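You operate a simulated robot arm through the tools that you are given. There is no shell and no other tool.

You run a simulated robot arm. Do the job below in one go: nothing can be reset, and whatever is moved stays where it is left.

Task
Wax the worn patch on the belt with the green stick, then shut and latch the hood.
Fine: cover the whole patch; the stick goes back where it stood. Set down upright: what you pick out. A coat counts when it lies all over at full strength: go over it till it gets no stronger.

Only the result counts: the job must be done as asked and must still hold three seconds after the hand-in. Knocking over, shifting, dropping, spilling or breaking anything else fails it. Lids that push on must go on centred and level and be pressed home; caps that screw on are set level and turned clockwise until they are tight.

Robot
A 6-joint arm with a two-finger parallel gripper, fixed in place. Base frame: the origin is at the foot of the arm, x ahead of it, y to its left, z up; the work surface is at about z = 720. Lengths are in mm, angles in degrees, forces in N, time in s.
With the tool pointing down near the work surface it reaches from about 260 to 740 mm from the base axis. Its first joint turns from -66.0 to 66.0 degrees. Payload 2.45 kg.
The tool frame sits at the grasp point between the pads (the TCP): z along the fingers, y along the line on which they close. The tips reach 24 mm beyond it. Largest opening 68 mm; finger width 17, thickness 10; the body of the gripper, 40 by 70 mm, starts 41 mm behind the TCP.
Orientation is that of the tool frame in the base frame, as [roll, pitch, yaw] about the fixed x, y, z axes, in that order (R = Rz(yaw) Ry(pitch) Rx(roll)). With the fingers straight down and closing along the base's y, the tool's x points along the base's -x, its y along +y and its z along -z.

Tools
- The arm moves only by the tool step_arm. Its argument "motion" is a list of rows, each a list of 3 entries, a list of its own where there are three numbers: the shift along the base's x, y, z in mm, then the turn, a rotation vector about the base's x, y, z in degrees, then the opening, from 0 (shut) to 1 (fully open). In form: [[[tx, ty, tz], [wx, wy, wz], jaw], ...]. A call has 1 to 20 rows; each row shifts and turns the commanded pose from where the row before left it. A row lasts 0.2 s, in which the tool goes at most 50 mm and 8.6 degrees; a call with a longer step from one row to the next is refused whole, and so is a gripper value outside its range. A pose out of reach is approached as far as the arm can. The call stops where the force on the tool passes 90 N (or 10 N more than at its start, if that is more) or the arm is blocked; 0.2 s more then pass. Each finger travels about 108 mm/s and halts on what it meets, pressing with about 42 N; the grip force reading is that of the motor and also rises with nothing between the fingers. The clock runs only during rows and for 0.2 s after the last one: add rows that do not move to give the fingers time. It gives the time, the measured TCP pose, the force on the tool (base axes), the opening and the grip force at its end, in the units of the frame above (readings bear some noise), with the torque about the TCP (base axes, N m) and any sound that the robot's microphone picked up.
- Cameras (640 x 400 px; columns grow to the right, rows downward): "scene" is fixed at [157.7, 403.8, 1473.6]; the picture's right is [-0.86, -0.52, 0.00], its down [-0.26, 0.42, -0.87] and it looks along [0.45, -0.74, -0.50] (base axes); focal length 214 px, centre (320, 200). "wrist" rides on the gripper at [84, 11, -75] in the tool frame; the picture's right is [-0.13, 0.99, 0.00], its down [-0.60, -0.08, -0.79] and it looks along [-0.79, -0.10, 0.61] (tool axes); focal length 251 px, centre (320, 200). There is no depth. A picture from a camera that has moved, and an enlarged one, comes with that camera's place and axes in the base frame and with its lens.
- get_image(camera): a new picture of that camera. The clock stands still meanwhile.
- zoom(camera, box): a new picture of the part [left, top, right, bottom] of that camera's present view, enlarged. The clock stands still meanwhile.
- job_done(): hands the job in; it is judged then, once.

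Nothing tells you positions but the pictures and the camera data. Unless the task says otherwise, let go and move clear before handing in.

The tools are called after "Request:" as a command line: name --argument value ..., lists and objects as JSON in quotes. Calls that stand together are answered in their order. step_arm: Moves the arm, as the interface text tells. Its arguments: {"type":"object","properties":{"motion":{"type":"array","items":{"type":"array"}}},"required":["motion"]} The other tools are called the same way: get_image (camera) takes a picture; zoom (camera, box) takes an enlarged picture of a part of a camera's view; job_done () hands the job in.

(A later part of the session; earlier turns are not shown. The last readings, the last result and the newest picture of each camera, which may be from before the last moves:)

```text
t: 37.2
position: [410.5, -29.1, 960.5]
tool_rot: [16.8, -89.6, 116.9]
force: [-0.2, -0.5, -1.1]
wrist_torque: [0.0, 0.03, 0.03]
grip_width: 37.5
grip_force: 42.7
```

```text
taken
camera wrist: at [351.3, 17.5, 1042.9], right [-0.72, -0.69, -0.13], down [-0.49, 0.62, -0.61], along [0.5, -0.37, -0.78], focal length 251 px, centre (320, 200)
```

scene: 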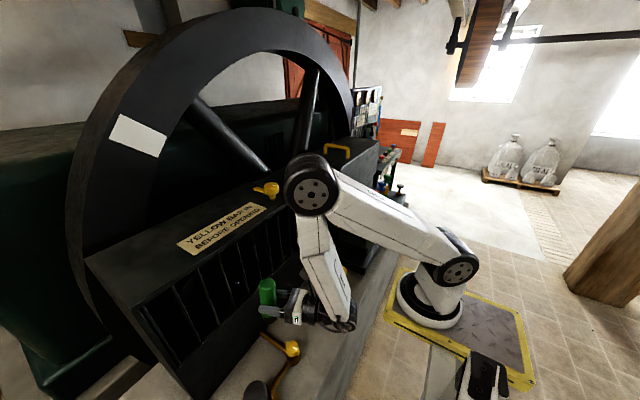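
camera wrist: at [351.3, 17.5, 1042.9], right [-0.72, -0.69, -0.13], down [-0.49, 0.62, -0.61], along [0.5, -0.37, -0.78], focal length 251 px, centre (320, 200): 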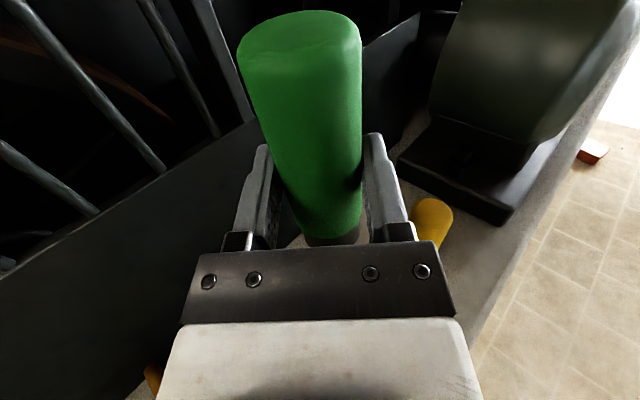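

Request:
step_arm --motion '[[[7, -5, -6], [5.9, 5.7, 0], 0.3], [[7, -5, -6], [5.9, 5.7, 0], 0.3], [[7, -5, -6], [5.9, 5.7, 0], 0.3], [[7, -5, -6], [5.9, 5.7, 0], 0.3], [[7, -5, -6], [5.9, 5.7, 0], 0.3], [[-3, 5, 4], [5.9, 5.7, 0], 0.3], [[-3, 5, 6], [5.9, 5.7, 0], 0.3], [[-3, 6, 8], [5.9, 5.7, 0], 0.3], [[-4, 6, 8], [5.9, 5.7, 0], 0.3], [[-4, 6, 8], [5.9, 5.7, 0], 0.3], [[-4, 6, 8], [5.9, 5.7, 0], 0.3], [[0, 0, 0], [0, 0, 0], 0.3]]'

Request:
get_image --camera "scene"

```text
t: 39.8
position: [425.1, -18.9, 971.0]
tool_rot: [179.9, -0.2, -45.6]
force: [0.3, -0.5, -0.9]
wrist_torque: [-0.04, 0.02, 0.01]
grip_width: 37.3
grip_force: 42.2
```

```text
taken
```

scene: 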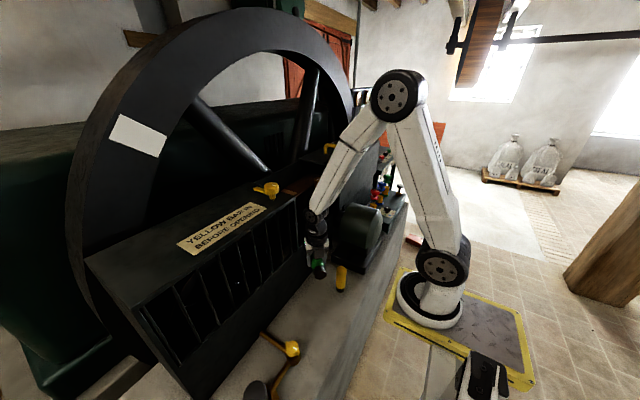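

Now at tool-down with no limits hit. Next: climb and yaw −149° so that the tool lies in the arm's radial plane toward the opening.

Request:
step_arm --motion '[[[-0.5, -5, 12.7], [0, 0, -8.283], 0.3], [[-0.5, -5, 12.7], [0, 0, -8.283], 0.3], [[-0.5, -5, 12.7], [0, 0, -8.283], 0.3], [[-0.5, -5, 12.7], [0, 0, -8.283], 0.3], [[-0.5, -5, 12.7], [0, 0, -8.283], 0.3], [[-0.5, -5, 12.7], [0, 0, -8.283], 0.3], [[-0.5, -5, 12.7], [0, 0, -8.283], 0.3], [[-0.5, -5, 12.7], [0, 0, -8.283], 0.3], [[-0.5, -5, 12.7], [0, 0, -8.283], 0.3], [[-0.5, -5, 12.7], [0, 0, -8.283], 0.3], [[-0.5, -5, 12.7], [0, 0, -8.283], 0.3], [[-0.5, -5, 12.7], [0, 0, -8.283], 0.3], [[-0.5, -5, 12.7], [0, 0, -8.283], 0.3], [[-0.5, -5, 12.7], [0, 0, -8.283], 0.3], [[-0.5, -5, 12.7], [0, 0, -8.283], 0.3], [[-0.5, -5, 12.7], [0, 0, -8.283], 0.3], [[-0.5, -5, 12.7], [0, 0, -8.283], 0.3], [[-0.5, -5, 12.7], [0, 0, -8.283], 0.3], [[0, 0, 0], [0, 0, 0], 0.3]]'

Request:
get_image --camera "wrist"

Request:
get_image --camera "scene"

```text
t: 43.8
position: [416.2, -109.7, 1200.5]
tool_rot: [180.0, -0.1, 165.0]
force: [0.4, 0.0, -1.9]
wrist_torque: [-0.02, 0.0, -0.04]
grip_width: 37.5
grip_force: 42.1
```

```text
taken
camera wrist: at [339.0, -78.1, 1275.4], right [0.38, 0.92, 0.0], down [0.56, -0.23, 0.79], along [0.73, -0.3, -0.61], focal length 251 px, centre (320, 200)
```

wrist: 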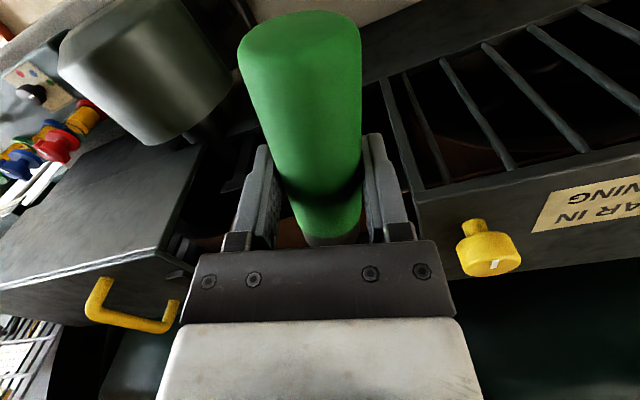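

```text
taken
```

scene: 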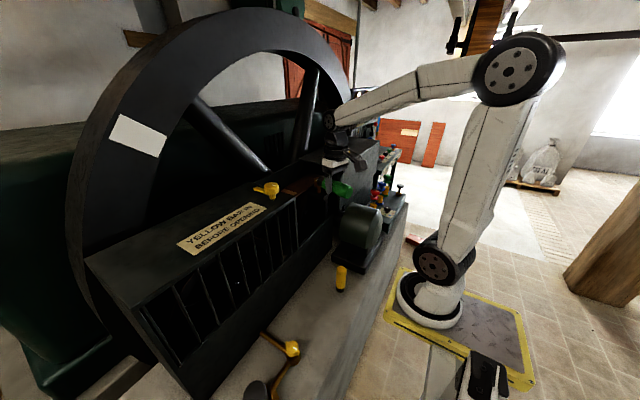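

Now in the arm's radial plane. Pitching the tool forward through the in-plane path, first half.

Request:
step_arm --motion '[[[0, 0, 0], [0, 0, 0.2], 0.3], [[20.1, -5.3, -15.9], [-2.083, -7.91, 0], 0.3], [[19.6, -5.2, -12.5], [-2.083, -7.91, 0], 0.3], [[18.7, -4.9, -9], [-2.083, -7.91, 0], 0.3], [[17.2, -4.5, -5.7], [-2.083, -7.91, 0], 0.3], [[15.4, -4.0, -2.8], [-2.083, -7.91, 0], 0.3], [[13.2, -3.5, -0.1], [-2.083, -7.91, 0], 0.3], [[0, 0, 0], [0, 0, 0], 0.3]]'

Request:
get_image --camera "scene"

```text
t: 45.6
position: [517.5, -134.4, 1155.2]
tool_rot: [179.7, 47.1, 165.3]
force: [0.5, -0.2, -1.8]
wrist_torque: [0.06, -0.01, -0.03]
grip_width: 37.7
grip_force: 42.2
out of reach, approached as far as the arm can: row 7
```

```text
taken
```

scene: 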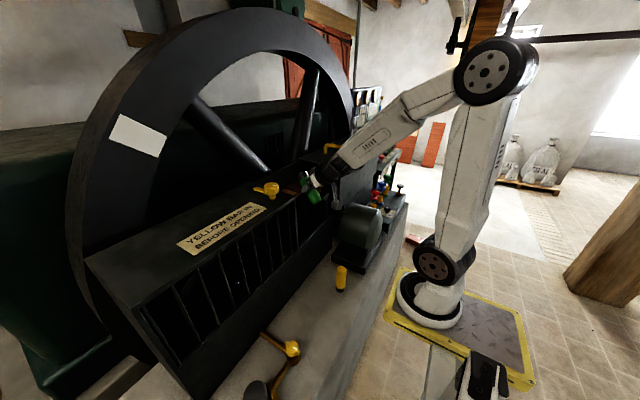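

Request:
step_arm --motion '[[[10.4, -2.7, 2.3], [-2.083, -7.91, 0], 0.3], [[7.6, -2, 4.2], [-2.083, -7.91, 0], 0.3], [[0, 0, 0], [0, 0, 0], 0.3]]'

Request:
get_image --camera "wrist"

```text
t: 46.4
position: [529.1, -126.6, 1157.5]
tool_rot: [178.8, 57.7, 168.1]
force: [0.7, -0.4, -0.6]
wrist_torque: [0.03, 0.05, 0.02]
grip_width: 37.8
grip_force: 42.2
out of reach, approached as far as the arm can: row 1
```

```text
taken
camera wrist: at [425.7, -96.0, 1124.5], right [0.25, 0.96, 0.12], down [-0.36, -0.02, 0.93], along [0.9, -0.28, 0.34], focal length 251 px, centre (320, 200)
```

wrist: 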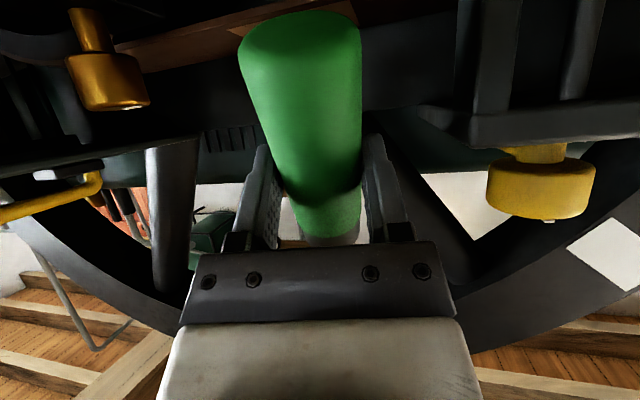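

Request:
step_arm --motion '[[[3, -2, 4], [-1.67, -7.92, 0], 0.3], [[3, -2, 6], [-1.67, -7.92, 0], 0.3], [[0, 0, 0], [0, 0, 0], 0.3]]'

Request:
get_image --camera "scene"

```text
t: 47.2
position: [534.6, -133.3, 1165.7]
tool_rot: [173.8, 74.1, 162.5]
force: [0.4, -0.2, -1.5]
wrist_torque: [0.02, -0.01, 0.01]
grip_width: 37.6
grip_force: 42.6
```

```text
taken
```

scene: 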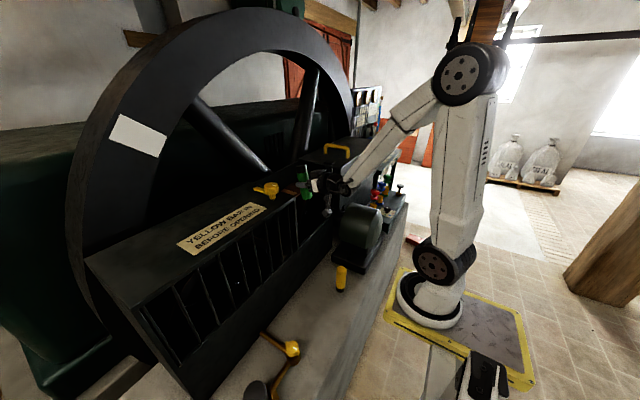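

The singular posture is passed; the tool points forward, wax end hanging down. Now levelling the tool and facing straight +x in front of the opening.

Request:
step_arm --motion '[[[2, -6, 6], [-1.5, -7.75, 0], 0.3], [[2, -8, 6], [-1.5, -7.75, 0], 0.3], [[1, -10, 4], [0, 0, 5.5], 0.3], [[0, -10, 4], [0, 0, 5.5], 0.3], [[0, -9, 0], [-1.7, 0, 0], 0.3], [[0, 0, 0], [0, 0, 0], 0.3]]'

Request:
get_image --camera "wrist"

Request:
zoom --camera "scene" --box '[240, 120, 400, 240]'

```text
t: 48.6
position: [540.3, -178.5, 1188.7]
tool_rot: [101.5, 90.0, 101.5]
force: [-0.1, -0.1, -1.6]
wrist_torque: [0.0, -0.01, 0.0]
grip_width: 37.6
grip_force: 42.1
out of reach, approached as far as the arm can: row 1
```

```text
taken
camera wrist: at [464.9, -167.8, 1102.7], right [0.0, 0.99, 0.13], down [-0.79, -0.08, 0.6], along [0.61, -0.1, 0.79], focal length 251 px, centre (320, 200)
```

wrist: 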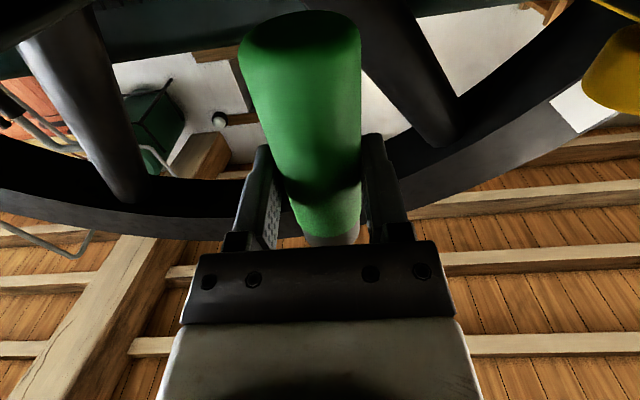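

```text
3.33 times, centred on (320, 180) of scene
camera zoom: at [157.7, 403.8, 1473.6], right [-0.86, -0.52, 0.0], down [-0.26, 0.42, -0.87], along [0.45, -0.74, -0.5], focal length 715 px, centre (320, 267)
```

zoom: 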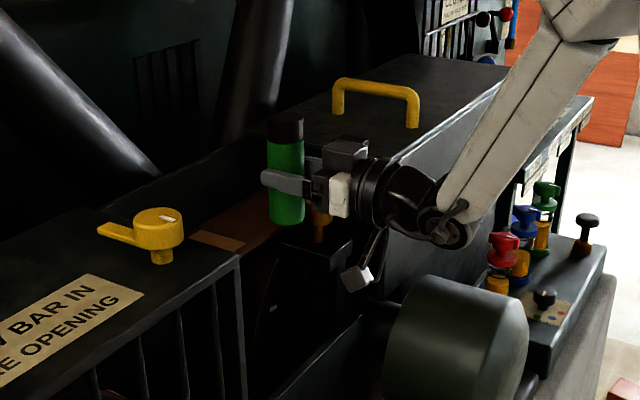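

Tool is level, pointing +x, and the stick hangs wax end down. Moving in over the patch at a safe height and checking with the scene camera.

Request:
step_arm --motion '[[[25, 0, 0], [0, 0, 0], 0.3], [[25, 0, 0], [0, 0, 0], 0.3], [[25, 0, 0], [0, 0, 0], 0.3], [[25, 1, -10], [0, 0, 0], 0.3], [[20, 1, -10], [0, 0, 0], 0.3], [[0, 0, -10], [0, 0, 0], 0.3], [[0, 0, 0], [0, 0, 0], 0.3]]'

Request:
zoom --camera "scene" --box '[250, 140, 350, 215]'

Request:
get_image --camera "wrist"

```text
t: 50.2
position: [660.5, -177.7, 1157.6]
tool_rot: [112.4, 89.8, 112.3]
force: [0.5, 0.3, -1.3]
wrist_torque: [0.0, 0.0, -0.02]
grip_width: 37.7
grip_force: 42.3
```

```text
5.33 times, centred on (300, 178) of scene
camera zoom: at [157.7, 403.8, 1473.6], right [-0.86, -0.52, 0.0], down [-0.26, 0.42, -0.87], along [0.45, -0.74, -0.5], focal length 1144 px, centre (427, 320)
```

zoom: 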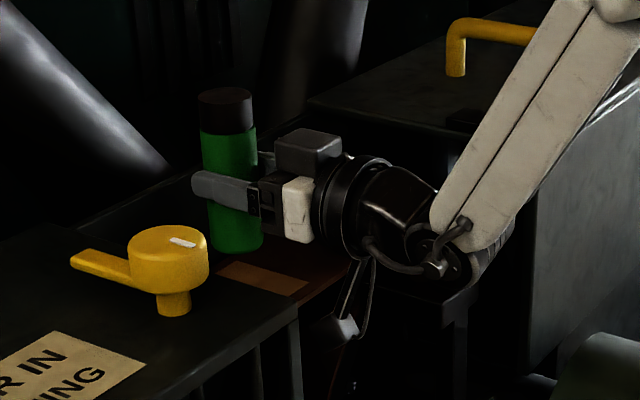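

```text
taken
camera wrist: at [584.9, -165.5, 1072.9], right [0.0, 0.99, 0.13], down [-0.79, -0.08, 0.6], along [0.61, -0.11, 0.79], focal length 251 px, centre (320, 200)
```

wrist: 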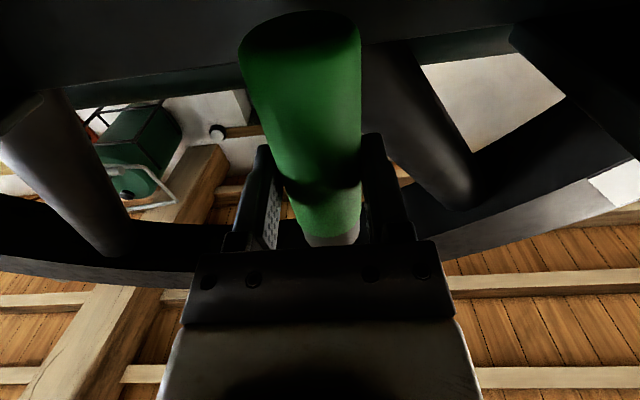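

The stick hangs about 40 mm over the patch. Descending gently until contact.

Request:
step_arm --motion '[[[0, 0, -6], [0, 0, 0], 0.3], [[0, 0, -6], [0, 0, 0], 0.3], [[0, 0, -6], [0, 0, 0], 0.3], [[0, 0, -6], [0, 0, 0], 0.3]]'

Request:
zoom --camera "scene" --box '[260, 150, 340, 210]'

```text
t: 51.2
position: [659.1, -176.3, 1134.6]
tool_rot: [115.2, 89.9, 115.2]
force: [-0.7, -0.1, -1.8]
wrist_torque: [0.0, 0.01, 0.01]
grip_width: 37.7
grip_force: 42.2
```

```text
6.67 times, centred on (300, 180) of scene
camera zoom: at [157.7, 403.8, 1473.6], right [-0.86, -0.52, 0.0], down [-0.26, 0.42, -0.87], along [0.45, -0.74, -0.5], focal length 1430 px, centre (453, 333)
```

zoom: 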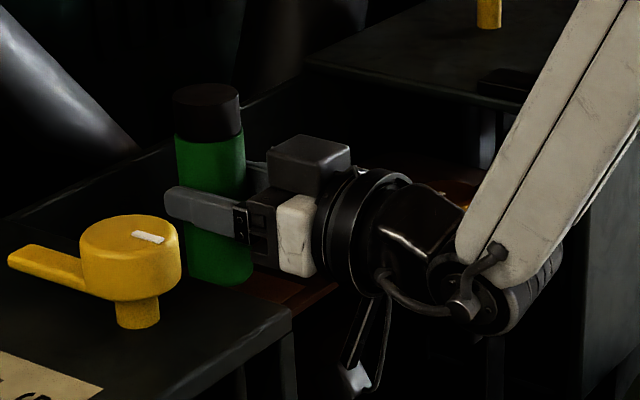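

Request:
step_arm --motion '[[[0, 0, -3], [0, 0, 0], 0.3], [[0, 0, -3], [0, 0, 0], 0.3], [[0, 0, -3], [0, 0, 0], 0.3]]'

```text
t: 52.0
position: [661.0, -177.5, 1124.1]
tool_rot: [93.9, 89.9, 93.9]
force: [-0.2, 0.0, -0.7]
wrist_torque: [-0.01, 0.01, -0.02]
grip_width: 37.4
grip_force: 42.0
```

No contact yet at z 1124. Continuing down in small steps.

Request:
step_arm --motion '[[[0, 0, -2], [0, 0, 0], 0.3], [[0, 0, -2], [0, 0, 0], 0.3]]'

Request:
step_arm --motion '[[[0, 0, -1.5], [0, 0, 0], 0.3], [[0, 0, -1.5], [0, 0, 0], 0.3]]'

Request:
step_arm --motion '[[[0, 0, -1.5], [0, 0, 0], 0.3], [[0, 0, -1.5], [0, 0, 0], 0.3]]'

```text
t: 52.6
position: [658.8, -176.6, 1119.7]
tool_rot: [106.9, 89.9, 106.9]
force: [1.1, -0.2, -1.6]
wrist_torque: [-0.04, -0.01, -0.02]
grip_width: 37.5
grip_force: 42.2
```

```text
t: 53.2
position: [660.3, -177.4, 1117.2]
tool_rot: [104.9, 89.9, 104.7]
force: [0.3, 1.0, -1.1]
wrist_torque: [0.02, 0.01, -0.04]
grip_width: 37.6
grip_force: 41.9
```

```text
t: 53.8
position: [660.7, -177.5, 1114.7]
tool_rot: [103.1, 90.0, 103.0]
force: [0.0, 0.4, -0.7]
wrist_torque: [-0.01, 0.02, 0.01]
grip_width: 37.6
grip_force: 41.9
```

Request:
zoom --camera "scene" --box '[260, 160, 320, 205]'

Request:
step_arm --motion '[[[0, 0, -1.5], [0, 0, 0], 0.3], [[0, 0, -1.5], [0, 0, 0], 0.3]]'

Request:
step_arm --motion '[[[0, 0, -1.5], [0, 0, 0], 0.3], [[0, 0, -1.5], [0, 0, 0], 0.3]]'

```text
8.89 times, centred on (290, 182) of scene
camera zoom: at [157.7, 403.8, 1473.6], right [-0.86, -0.52, 0.0], down [-0.26, 0.42, -0.87], along [0.45, -0.74, -0.5], focal length 1906 px, centre (587, 356)
```

zoom: 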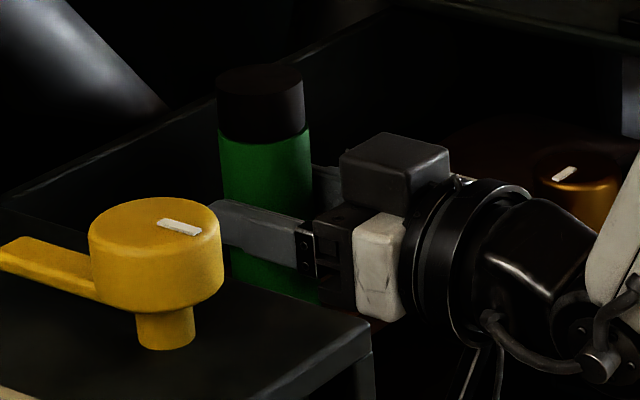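

```text
t: 54.4
position: [659.8, -176.4, 1112.3]
tool_rot: [108.8, 89.9, 108.6]
force: [-0.1, -0.3, -1.5]
wrist_torque: [-0.02, -0.02, -0.01]
grip_width: 37.7
grip_force: 41.9
```

```text
t: 55.0
position: [659.9, -177.1, 1112.1]
tool_rot: [2.3, 89.7, 2.2]
force: [-5.4, 2.3, 12.3]
wrist_torque: [0.1, 0.26, -0.02]
grip_width: 37.5
grip_force: 41.7
```

Contact at TCP z≈1112 with about 12 N. I'll yaw by −5° for clearance from the inner knob, then start rubbing along the patch and watch the force.

Request:
step_arm --motion '[[[0, 0, 5], [0, 0, 0], 0.3], [[0, 0, 0], [0, 0, -5], 0.3], [[0, 0, -5], [0, 0, 0], 0.3], [[0, 8, 0], [0, 0, 0], 0.3], [[0, 8, 0], [0, 0, 0], 0.3], [[0, 8, 0], [0, 0, 0], 0.3], [[0, 8, 0], [0, 0, 0], 0.3], [[0, 8, 0], [0, 0, 0], 0.3]]'

Request:
zoom --camera "scene" --box '[250, 150, 330, 210]'

```text
t: 56.8
position: [657.8, -143.5, 1111.5]
tool_rot: [31.0, 89.8, 26.2]
force: [5.9, -5.3, 15.2]
wrist_torque: [-0.25, -0.45, -0.11]
grip_width: 37.5
grip_force: 42.3
out of reach, approached as far as the arm can: row 8
```

```text
6.67 times, centred on (290, 180) of scene
camera zoom: at [157.5, 403.7, 1473.7], right [-0.86, -0.52, 0.0], down [-0.26, 0.42, -0.87], along [0.45, -0.74, -0.5], focal length 1430 px, centre (520, 333)
```

zoom: 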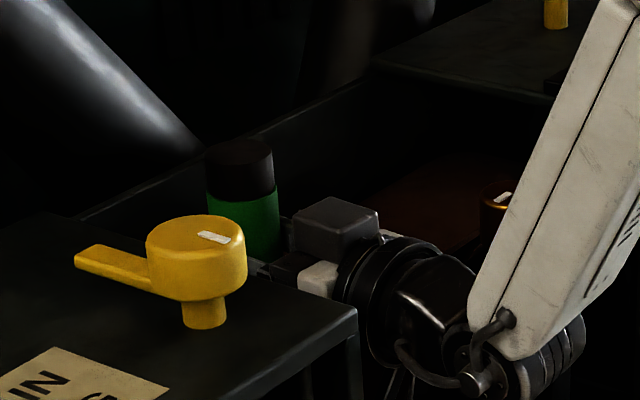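

Request:
step_arm --motion '[[[0, 0, 4], [0, 0, 5], 0.3], [[0, 0, -4], [0, 0, 0], 0.3], [[0, 7, 0], [0, 0, 0], 0.3], [[0, -8, 0], [0, 0, 0], 0.3], [[0, -8, 0], [0, 0, 0], 0.3], [[0, -8, 0], [0, 0, 0], 0.3], [[0, -8, 0], [0, 0, 0], 0.3], [[0, -8, 0], [0, 0, 0], 0.3], [[0, -8, 0], [0, 0, -2], 0.3], [[0, -8, 0], [0, 0, -2], 0.3], [[0, -8, 0], [0, 0, -2], 0.3], [[0, -8, 0], [0, 0, 0], 0.3], [[0, -7, 0], [0, 0, 0], 0.3]]'

Request:
zoom --camera "scene" --box '[250, 150, 330, 210]'

```text
t: 59.6
position: [658.0, -216.5, 1111.2]
tool_rot: [21.6, 89.8, 15.4]
force: [-1.1, 7.5, 17.8]
wrist_torque: [0.2, -0.12, 0.11]
grip_width: 37.5
grip_force: 42.3
```

```text
6.67 times, centred on (290, 180) of scene
camera zoom: at [157.3, 404.2, 1473.5], right [-0.86, -0.52, 0.0], down [-0.26, 0.42, -0.87], along [0.45, -0.74, -0.5], focal length 1430 px, centre (520, 333)
```

zoom: 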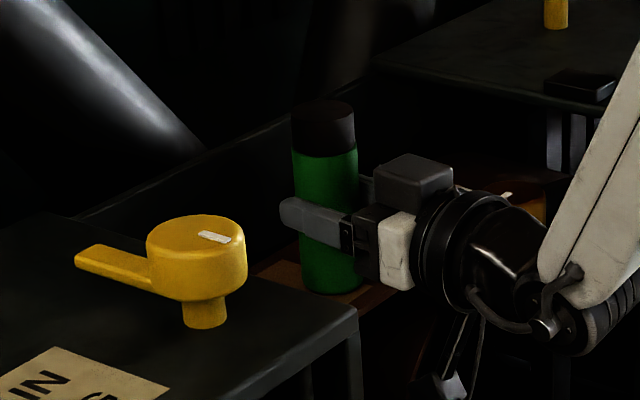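

Request:
zoom --camera "scene" --box '[275, 180, 315, 205]'

```text
16.00 times, centred on (295, 192) of scene
camera zoom: at [157.3, 404.2, 1473.5], right [-0.86, -0.52, 0.0], down [-0.26, 0.42, -0.87], along [0.45, -0.74, -0.5], focal length 3432 px, centre (720, 320)
```

zoom: 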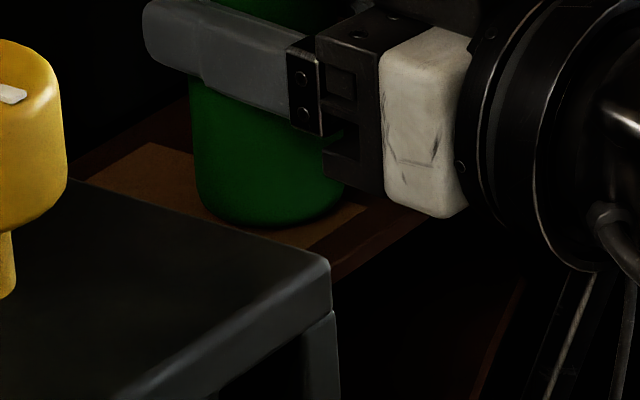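

The coat isn't evident from this angle. I'll lift the stick clear for a moment to see the patch.

Request:
step_arm --motion '[[[0, 0, 20], [0, 0, 0], 0.3], [[-10, 0, 30], [0, 0, 0], 0.3], [[-40, 0, 10], [0, 0, 0], 0.3], [[-40, 0, 0], [0, 0, 0], 0.3], [[0, 0, 0], [0, 0, 0], 0.3]]'

Request:
zoom --camera "scene" --box '[270, 175, 318, 205]'

Request:
zoom --camera "scene" --box '[240, 130, 360, 205]'

```text
t: 60.8
position: [569.6, -215.1, 1169.9]
tool_rot: [111.5, 89.9, 105.4]
force: [-0.7, 0.1, -1.8]
wrist_torque: [-0.05, 0.05, -0.02]
grip_width: 37.3
grip_force: 42.0
```

```text
13.33 times, centred on (294, 190) of scene
camera zoom: at [157.7, 403.8, 1473.6], right [-0.86, -0.52, 0.0], down [-0.26, 0.42, -0.87], along [0.45, -0.74, -0.5], focal length 2860 px, centre (667, 333)
```

zoom: 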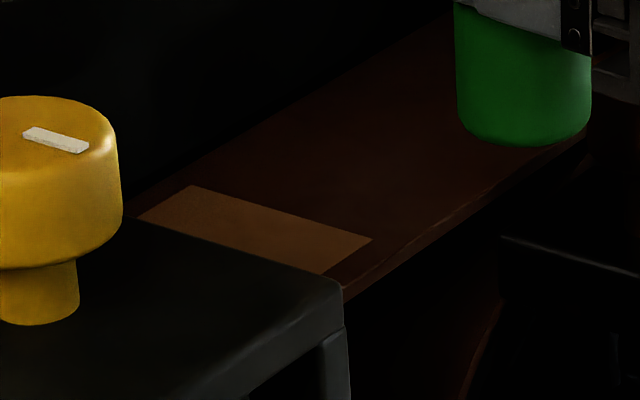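

```text
5.33 times, centred on (300, 168) of scene
camera zoom: at [157.7, 403.8, 1473.6], right [-0.86, -0.52, 0.0], down [-0.26, 0.42, -0.87], along [0.45, -0.74, -0.5], focal length 1144 px, centre (427, 373)
```

zoom: 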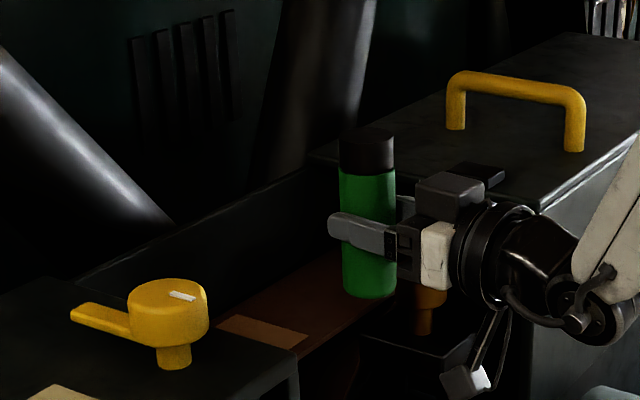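

The green end leaves no mark at all, so the black foot is probably the wax pad and the coloured part is the handle. I'll roll the stick back over in place (black end down), which also unwinds J6.

Request:
step_arm --motion '[[[-5, 5, 15], [0, 0, 6], 0.3], [[0, 0, 5], [8.5, 0, 0], 0.3], [[0, 0, 0], [8.5, 0, 0], 0.3], [[0, 0, 0], [8.5, 0, 0], 0.3], [[0, 0, 0], [8.5, 0, 0], 0.3], [[0, 0, 0], [8.5, 0, 0], 0.3], [[0, 0, 0], [0, 0, 0], 0.3]]'

Request:
get_image --camera "wrist"

```text
t: 62.4
position: [562.5, -209.5, 1188.9]
tool_rot: [90.2, 47.3, 90.1]
force: [-0.3, 0.3, -1.7]
wrist_torque: [0.04, -0.01, 0.02]
grip_width: 37.6
grip_force: 41.8
```

```text
taken
camera wrist: at [488.6, -145.4, 1134.3], right [0.0, 0.64, 0.77], down [-0.79, -0.47, 0.39], along [0.61, -0.61, 0.51], focal length 251 px, centre (320, 200)
```

wrist: 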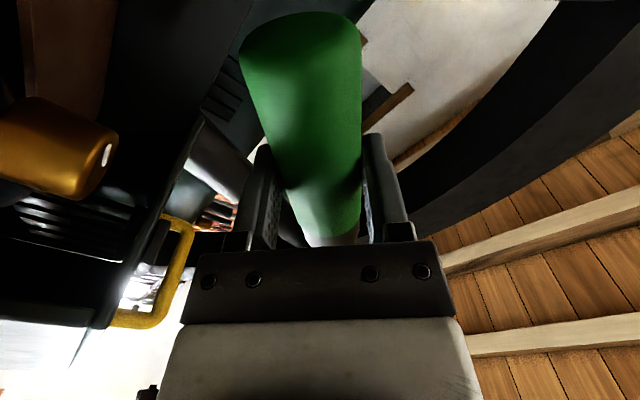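

Request:
step_arm --motion '[[[0, 0, 0], [8.5, 0, 0], 0.3], [[0, 0, 0], [8.5, 0, 0], 0.3], [[0, 0, 0], [8.5, 0, 0], 0.3], [[0, 0, 0], [8.5, 0, 0], 0.3], [[0, 0, 0], [8.5, 0, 0], 0.3], [[0, 0, 0], [8.5, 0, 0], 0.3], [[0, 0, 0], [8.5, 0, 0], 0.3], [[0, 0, 0], [8.5, 0, 0], 0.3], [[0, 0, 0], [8.5, 0, 0], 0.3], [[0, 0, 0], [8.5, 0, 0], 0.3], [[0, 0, 0], [8.5, 0, 0], 0.3], [[0, 0, 0], [8.5, 0, 0], 0.3], [[0, 0, 0], [8.5, 0, 0], 0.3], [[0, 0, 0], [8.5, 0, 0], 0.3], [[0, 0, 0], [8.5, 0, 0], 0.3], [[0, 0, 0], [8.5, 0, 0], 0.3], [[0, 0, 0], [1.2, 0, 0], 0.3], [[0, 0, 0], [0, 0, 0], 0.3]]'

Request:
get_image --camera "wrist"

Request:
zoom --camera "scene" --box '[240, 130, 360, 205]'

```text
t: 66.2
position: [564.7, -210.8, 1190.2]
tool_rot: [82.3, -89.8, 97.8]
force: [-0.5, 0.1, -1.1]
wrist_torque: [0.03, 0.06, -0.02]
grip_width: 37.6
grip_force: 41.6
```

```text
taken
camera wrist: at [488.9, -222.2, 1272.4], right [0.0, -0.99, -0.13], down [-0.79, 0.08, -0.6], along [0.61, 0.1, -0.79], focal length 251 px, centre (320, 200)
```

wrist: 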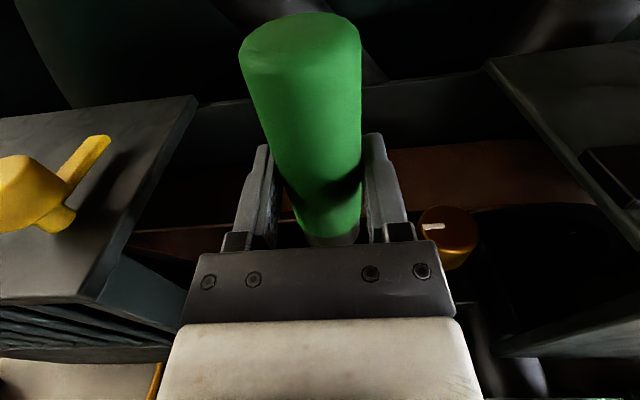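

```text
5.33 times, centred on (300, 168) of scene
camera zoom: at [157.7, 403.8, 1473.6], right [-0.86, -0.52, 0.0], down [-0.26, 0.42, -0.87], along [0.45, -0.74, -0.5], focal length 1144 px, centre (427, 373)
```

zoom: 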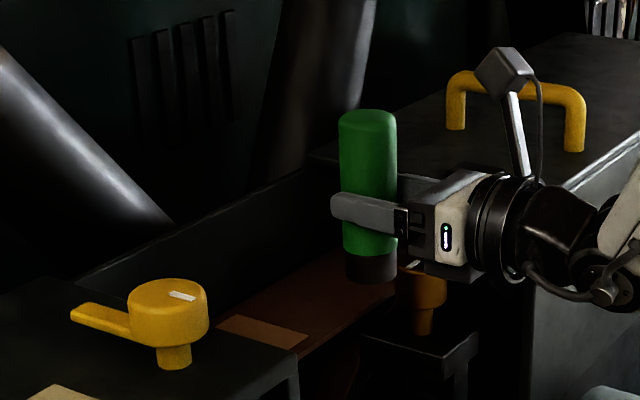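

Black end is down and the camera is on top with a good view. Let me check the patch from here first.

Request:
zoom --camera "wrist" --box '[100, 150, 420, 270]'

Request:
step_arm --motion '[[[20, 0, 0], [0, 0, 0], 0.3], [[25, 5, 0], [0, 0, 0], 0.3], [[25, 5, -10], [0, 0, 0], 0.3], [[25, 5, -20], [0, 0, 0], 0.3], [[0, 5, -20], [0, 0, 0], 0.3], [[0, 0, 0], [0, 0, 0], 0.3]]'

Request:
get_image --camera "wrist"

Request:
zoom --camera "scene" --box '[240, 130, 360, 205]'

```text
2.00 times, centred on (260, 210) of wrist
camera zoom: at [488.9, -222.2, 1272.4], right [0.0, -0.99, -0.13], down [-0.79, 0.08, -0.6], along [0.61, 0.1, -0.79], focal length 503 px, centre (440, 180)
```

zoom: 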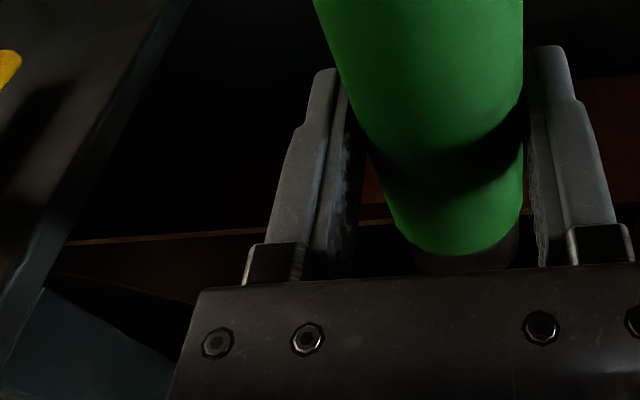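

```text
t: 67.6
position: [659.3, -189.1, 1141.4]
tool_rot: [79.3, -89.8, 100.8]
force: [-0.5, 0.8, -1.8]
wrist_torque: [0.01, 0.01, -0.01]
grip_width: 37.4
grip_force: 42.2
```

```text
taken
camera wrist: at [584.0, -200.5, 1223.5], right [0.0, -0.99, -0.13], down [-0.79, 0.08, -0.6], along [0.61, 0.1, -0.79], focal length 251 px, centre (320, 200)
```

wrist: 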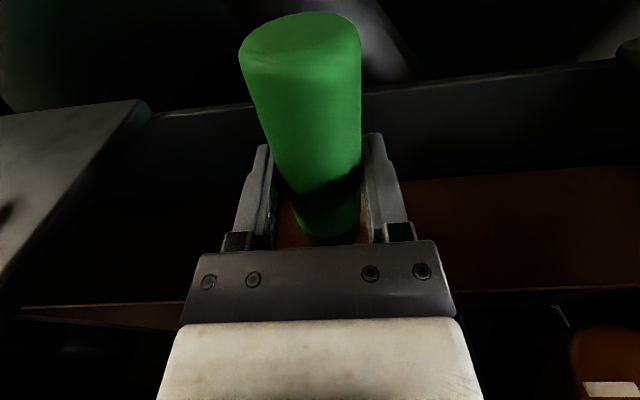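

```text
5.33 times, centred on (300, 168) of scene
camera zoom: at [157.7, 403.8, 1473.6], right [-0.86, -0.52, 0.0], down [-0.26, 0.42, -0.87], along [0.45, -0.74, -0.5], focal length 1144 px, centre (427, 373)
```

zoom: 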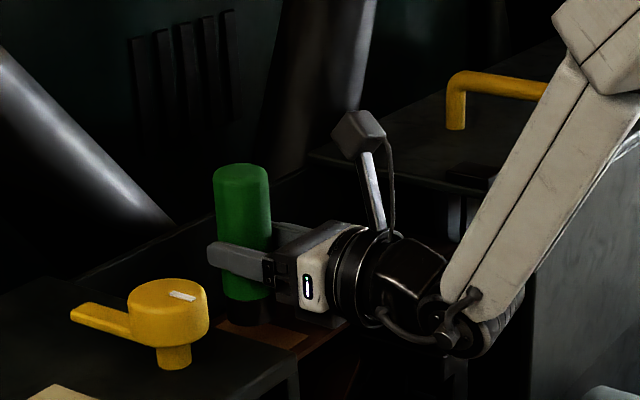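

Request:
step_arm --motion '[[[0, 0, -7], [0, 0, 0], 0.3], [[0, 0, -7], [0, 0, 0], 0.3], [[0, 0, -6], [0, 0, 0], 0.3]]'

Request:
step_arm --motion '[[[0, 0, -2], [0, 0, 0], 0.3], [[0, 0, -2], [0, 0, 0], 0.3]]'

Request:
step_arm --motion '[[[0, 0, -2], [0, 0, 0], 0.3], [[0, 0, -2], [0, 0, 0], 0.3]]'

Request:
step_arm --motion '[[[0, 0, -2], [0, 0, 0], 0.3], [[0, 0, -2], [0, 0, 0], 0.3]]'

```text
t: 68.4
position: [658.5, -192.1, 1120.1]
tool_rot: [78.9, -89.8, 101.3]
force: [-0.1, 0.1, -0.8]
wrist_torque: [-0.01, 0.03, 0.0]
grip_width: 37.2
grip_force: 41.7
```

```text
t: 69.0
position: [657.7, -190.4, 1115.2]
tool_rot: [91.2, -89.8, 88.9]
force: [0.1, 0.7, -1.5]
wrist_torque: [0.03, 0.0, -0.01]
grip_width: 37.4
grip_force: 42.1
```

```text
t: 69.6
position: [658.0, -190.0, 1113.0]
tool_rot: [51.0, -89.7, 129.2]
force: [-1.0, 1.5, 3.2]
wrist_torque: [0.17, 0.12, 0.05]
grip_width: 37.6
grip_force: 41.8
```

```text
t: 70.2
position: [658.9, -192.1, 1112.0]
tool_rot: [27.2, -89.2, 153.0]
force: [-10.0, 3.3, 26.0]
wrist_torque: [0.43, 0.63, 0.01]
grip_width: 37.5
grip_force: 41.8
```

Contact with ~26 N. Easing slightly and rubbing in y, then looking for a mark.

Request:
step_arm --motion '[[[0, 6, 1.5], [0, 0, 0], 0.3], [[0, 8, 0], [0, 0, 0], 0.3], [[0, 8, 0], [0, 0, 0], 0.3], [[0, 8, 0], [0, 0, 0], 0.3], [[0, 8, 0], [0, 0, 0], 0.3], [[0, 8, 0], [0, 0, 0], 0.3]]'

Request:
get_image --camera "wrist"

Request:
zoom --camera "scene" --box '[270, 175, 318, 205]'

```text
t: 71.6
position: [659.7, -145.1, 1111.5]
tool_rot: [31.5, -89.5, 148.7]
force: [-1.0, -9.3, 22.6]
wrist_torque: [-0.3, -0.04, 0.0]
grip_width: 37.2
grip_force: 42.1
```

```text
taken
camera wrist: at [584.3, -156.4, 1194.8], right [0.0, -0.99, -0.12], down [-0.79, 0.07, -0.61], along [0.62, 0.1, -0.78], focal length 251 px, centre (320, 200)
```

wrist: 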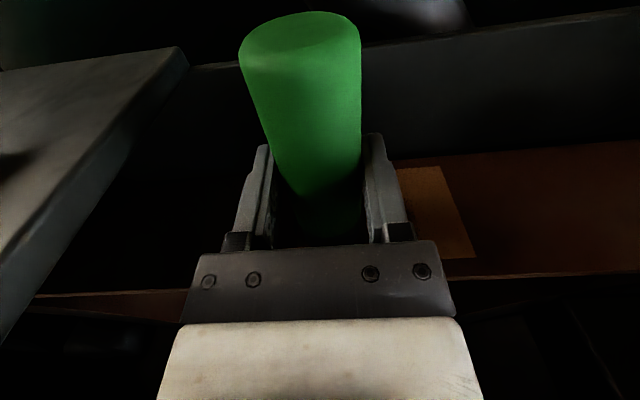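

```text
13.33 times, centred on (294, 190) of scene
camera zoom: at [157.2, 403.6, 1473.7], right [-0.86, -0.52, 0.0], down [-0.26, 0.42, -0.87], along [0.45, -0.74, -0.5], focal length 2860 px, centre (667, 333)
```

zoom: 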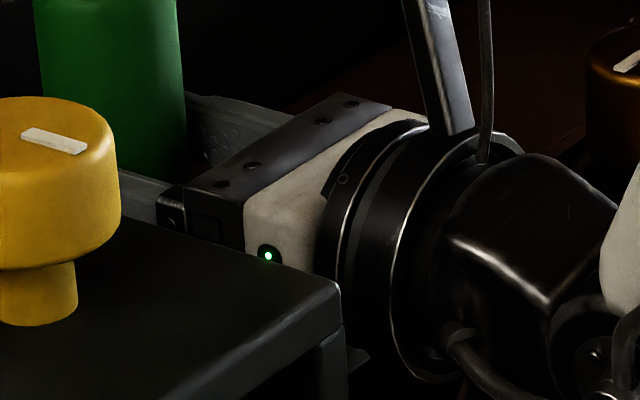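

Request:
zoom --camera "wrist" --box '[340, 130, 540, 290]'

Request:
step_arm --motion '[[[0, -8, 0], [0, 0, 0], 0.3], [[0, -8, 0], [0, 0, 0], 0.3], [[0, -8, 0], [0, 0, 0], 0.3], [[0, -8, 0], [0, 0, 0], 0.3], [[0, -8, 0], [0, 0, 0], 0.3], [[0, -8, 0], [0, 0, -2], 0.3], [[0, -8, 0], [0, 0, -2], 0.3], [[0, -8, 0], [0, 0, -2], 0.3], [[0, -5, 0], [0, 0, 0], 0.3]]'

Request:
get_image --camera "wrist"

Request:
zoom --camera "scene" --box '[270, 175, 318, 205]'

```text
2.50 times, centred on (440, 210) of wrist
camera zoom: at [584.3, -156.4, 1194.8], right [0.0, -0.99, -0.12], down [-0.79, 0.07, -0.61], along [0.62, 0.1, -0.78], focal length 629 px, centre (20, 175)
```

zoom: 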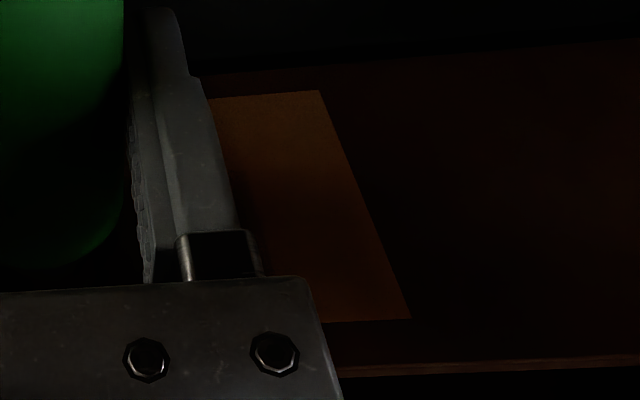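

```text
t: 73.6
position: [658.0, -214.5, 1112.5]
tool_rot: [31.1, -89.5, 143.0]
force: [-2.0, 11.0, 23.8]
wrist_torque: [0.38, 0.06, 0.01]
grip_width: 37.6
grip_force: 41.5
```

```text
taken
camera wrist: at [582.1, -216.8, 1194.4], right [-0.1, -0.99, -0.12], down [-0.78, 0.15, -0.61], along [0.62, 0.04, -0.78], focal length 251 px, centre (320, 200)
```

wrist: 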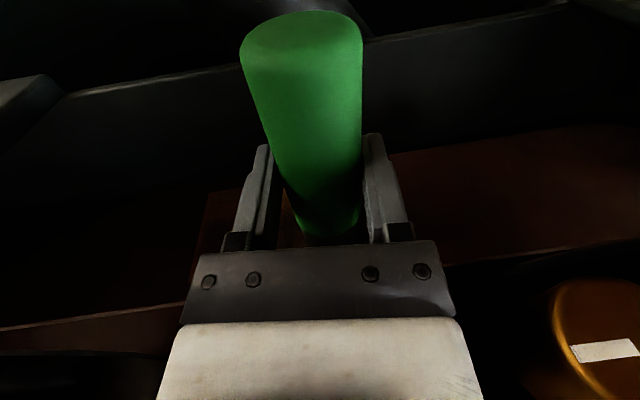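

```text
13.33 times, centred on (294, 190) of scene
camera zoom: at [157.1, 404.3, 1473.5], right [-0.86, -0.52, 0.0], down [-0.26, 0.42, -0.87], along [0.45, -0.74, -0.5], focal length 2860 px, centre (667, 333)
```

zoom: 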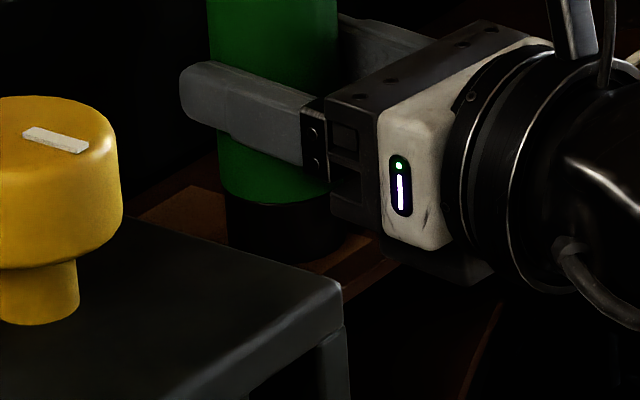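

Request:
step_arm --motion '[[[0, 0, 20], [0, 0, 0], 0.3], [[-10, 0, 30], [0, 0, 0], 0.3], [[-40, 0, 10], [0, 0, 0], 0.3], [[-40, 0, 0], [0, 0, 6], 0.3], [[0, 0, 0], [0, 0, 0], 0.3]]'

Request:
zoom --camera "scene" --box '[270, 175, 318, 205]'

Request:
get_image --camera "wrist"

```text
t: 74.8
position: [567.8, -214.3, 1169.0]
tool_rot: [97.6, -89.8, 82.4]
force: [0.0, 0.3, -0.2]
wrist_torque: [0.02, 0.02, -0.02]
grip_width: 37.6
grip_force: 41.8
```

```text
13.33 times, centred on (294, 190) of scene
camera zoom: at [157.7, 403.8, 1473.6], right [-0.86, -0.52, 0.0], down [-0.26, 0.42, -0.87], along [0.45, -0.74, -0.5], focal length 2860 px, centre (667, 333)
```

zoom: 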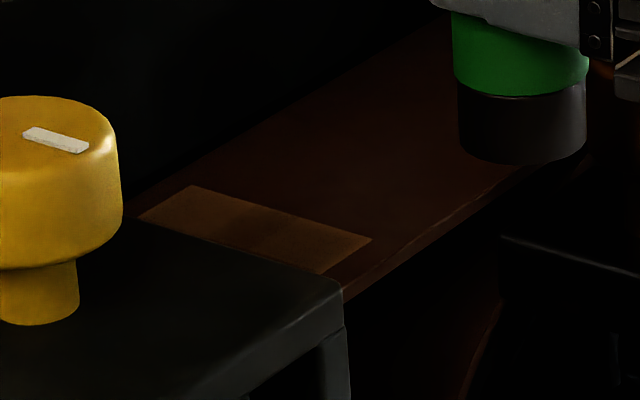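

```text
taken
camera wrist: at [493.3, -225.4, 1252.7], right [0.0, -0.99, -0.13], down [-0.79, 0.07, -0.6], along [0.61, 0.1, -0.79], focal length 251 px, centre (320, 200)
```

wrist: 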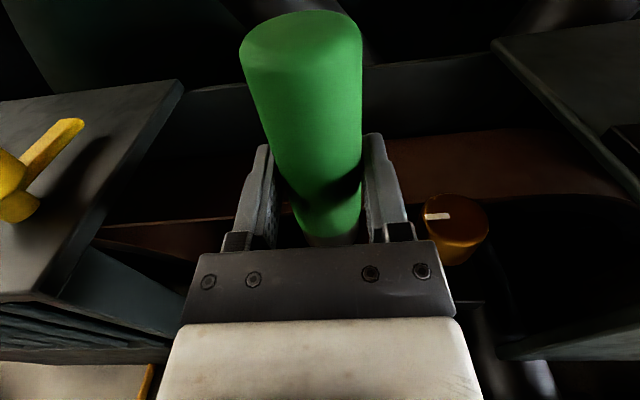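

The middle band of the patch is now darker, so the black end does leave a coat. Zooming in to confirm.

Request:
zoom --camera "scene" --box '[278, 186, 300, 198]'

Request:
step_arm --motion '[[[-10, -30, 5], [0, 0, 0], 0.3], [[-10, -20, 5], [0, 0, 0], 0.3], [[0, 0, 0], [0, 0, 0], 0.3]]'

Request:
get_image --camera "wrist"

```text
16.00 times, centred on (289, 192) of scene
camera zoom: at [157.7, 403.8, 1473.6], right [-0.86, -0.52, 0.0], down [-0.26, 0.42, -0.87], along [0.45, -0.74, -0.5], focal length 3432 px, centre (816, 328)
```

zoom: 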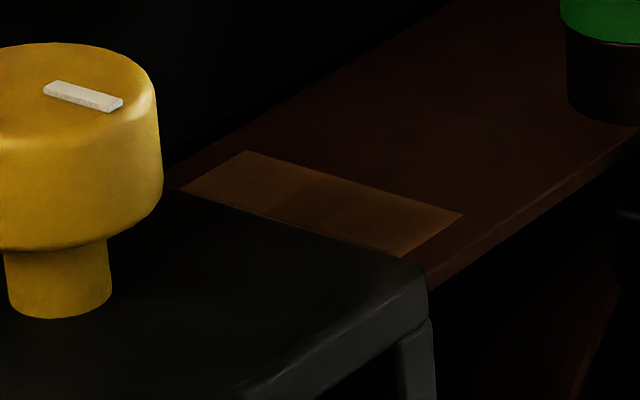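

```text
t: 75.6
position: [548.5, -264.2, 1178.6]
tool_rot: [84.8, -89.8, 95.3]
force: [-0.2, 0.2, -1.4]
wrist_torque: [0.01, 0.02, -0.01]
grip_width: 37.3
grip_force: 41.9
```

```text
taken
camera wrist: at [473.8, -275.3, 1262.5], right [0.0, -0.99, -0.13], down [-0.79, 0.08, -0.6], along [0.61, 0.1, -0.79], focal length 251 px, centre (320, 200)
```

wrist: 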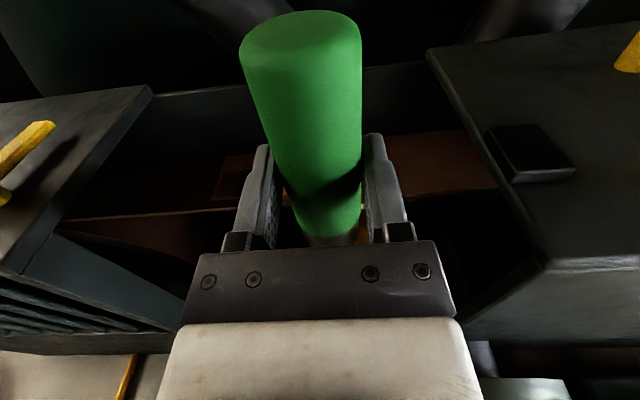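

Request:
zoom --camera "wrist" --box '[180, 135, 300, 215]'

```text
5.00 times, centred on (240, 175) of wrist
camera zoom: at [473.8, -275.3, 1262.5], right [0.0, -0.99, -0.13], down [-0.79, 0.08, -0.6], along [0.61, 0.1, -0.79], focal length 1257 px, centre (720, 325)
```

zoom: 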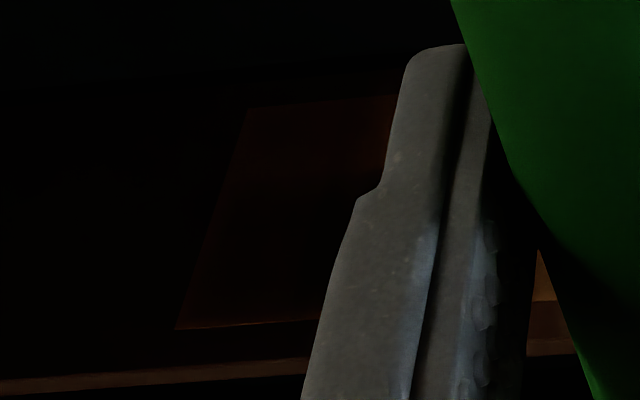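

The coat shows as a dark band from about x 651 to 694. The patch spans x 644–717 and y −230 to −125. The stick axis is about 12 mm ahead of the TCP, so I'll go over it in lanes, starting at the near edge.

Request:
step_arm --motion '[[[0, 32, 0], [0, 0, 0], 0.3], [[0, 32, 0], [0, 0, 0], 0.3], [[46, 0, 0], [0, 0, 0], 0.3], [[45.5, 10, 0], [0, 0, 0], 0.3], [[0, 0, -30], [0, 0, 0], 0.3], [[0, 0, -25], [0, 0, 0], 0.3], [[0, 0, -10], [0, 0, 0], 0.3], [[0, 0, -4.6], [0, 0, 0], 0.3], [[0, 0, 0], [0, 0, 0], 0.3]]'

```text
t: 77.6
position: [640.0, -189.5, 1112.6]
tool_rot: [33.6, -89.3, 146.5]
force: [-4.3, 2.0, 16.3]
wrist_torque: [0.22, 0.19, 0.0]
grip_width: 37.4
grip_force: 42.2
```

Request:
step_arm --motion '[[[0, -8, 0], [0, 0, -2], 0.3], [[0, -8, 0], [0, 0, -2], 0.3], [[0, -8, 0], [0, 0, -2], 0.3], [[0, -8, 0], [0, 0, -2], 0.3], [[0, 10, 0], [0, 0, 2], 0.3], [[0, 10, 0], [0, 0, 2], 0.3], [[0, 10, 0], [0, 0, 2], 0.3], [[0, 10, 0], [0, 0, 2], 0.3], [[0, 10, 0], [0, 0, 0], 0.3], [[0, 10, 0], [0, 0, 0], 0.3], [[0, 10, 0], [0, 0, 0], 0.3], [[0, 10, 0], [0, 0, 0], 0.3], [[0, 9, 0], [0, 0, 0], 0.3], [[0, -10, 0], [0, 0, 0], 0.3], [[0, -10, 0], [0, 0, 0], 0.3], [[0, -10, 0], [0, 0, 0], 0.3], [[0, -10, 0], [0, 0, 0], 0.3], [[0, -10, 0], [0, 0, 0], 0.3]]'

Request:
zoom --camera "scene" --box '[270, 175, 318, 205]'

```text
t: 81.4
position: [639.5, -181.4, 1112.0]
tool_rot: [39.6, -89.5, 140.5]
force: [0.0, 8.5, 21.1]
wrist_torque: [0.43, -0.24, 0.11]
grip_width: 37.6
grip_force: 41.8
```

```text
13.33 times, centred on (294, 190) of scene
camera zoom: at [157.3, 404.2, 1473.5], right [-0.86, -0.52, 0.0], down [-0.26, 0.42, -0.87], along [0.45, -0.74, -0.5], focal length 2860 px, centre (667, 333)
```

zoom: 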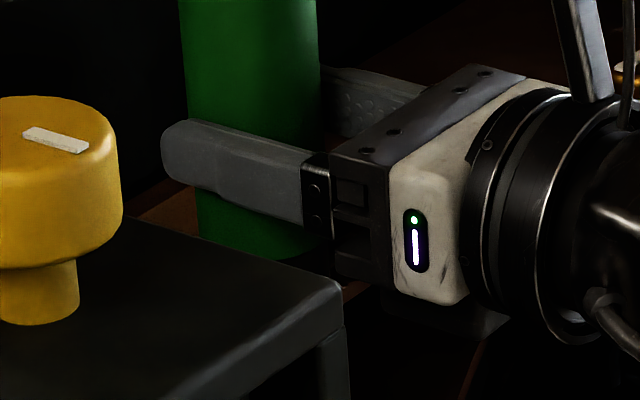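

Force stays around 20 N. Continuing with this lane and shifting to the next.

Request:
step_arm --motion '[[[0, -10, 0], [0, 0, -2], 0.3], [[0, -10, 0], [0, 0, -2], 0.3], [[0, -10, 0], [0, 0, -2], 0.3], [[0, -10, 0], [0, 0, -2], 0.3], [[0, 10, 0], [0, 0, 2], 0.3], [[0, 10, 0], [0, 0, 2], 0.3], [[0, 10, 0], [0, 0, 2], 0.3], [[0, 10, 0], [0, 0, 2], 0.3], [[0, 10, 0], [0, 0, 0], 0.3], [[0, 10, 0], [0, 0, 0], 0.3], [[0, 10, 0], [0, 0, 0], 0.3], [[0, 10, 0], [0, 0, 0], 0.3], [[0, 8, 0], [0, 0, 0], 0.3], [[11, 0, 0], [0, 0, 0], 0.3], [[0, -10, 0], [0, 0, 0], 0.3], [[0, -10, 0], [0, 0, 0], 0.3], [[0, -10, 0], [0, 0, 0], 0.3], [[0, -10, 0], [0, 0, 0], 0.3], [[0, -8, 0], [0, 0, 0], 0.3]]'

Request:
step_arm --motion '[[[0, -10, 0], [0, 0, -2], 0.3], [[0, -10, 0], [0, 0, -2], 0.3], [[0, -10, 0], [0, 0, -2], 0.3], [[0, -10, 0], [0, 0, -2], 0.3], [[0, 10, 0], [0, 0, 2], 0.3], [[0, 10, 0], [0, 0, 2], 0.3], [[0, 10, 0], [0, 0, 2], 0.3], [[0, 10, 0], [0, 0, 2], 0.3], [[0, 10, 0], [0, 0, 0], 0.3], [[0, 10, 0], [0, 0, 0], 0.3], [[0, 10, 0], [0, 0, 0], 0.3], [[0, 10, 0], [0, 0, 0], 0.3], [[0, 8, 0], [0, 0, 0], 0.3], [[0, -10, 0], [0, 0, 0], 0.3], [[0, -10, 0], [0, 0, 0], 0.3], [[0, -10, 0], [0, 0, 0], 0.3], [[0, -10, 0], [0, 0, 0], 0.3], [[0, -8, 0], [0, 0, 0], 0.3]]'

```text
t: 85.4
position: [651.0, -183.6, 1111.3]
tool_rot: [37.3, -89.5, 142.8]
force: [0.1, 9.2, 21.2]
wrist_torque: [0.45, -0.3, 0.16]
grip_width: 37.4
grip_force: 41.6
```

```text
t: 89.2
position: [649.4, -181.7, 1110.4]
tool_rot: [44.7, -89.6, 135.4]
force: [-0.1, 8.6, 18.9]
wrist_torque: [0.5, -0.3, 0.09]
grip_width: 37.8
grip_force: 42.8
```

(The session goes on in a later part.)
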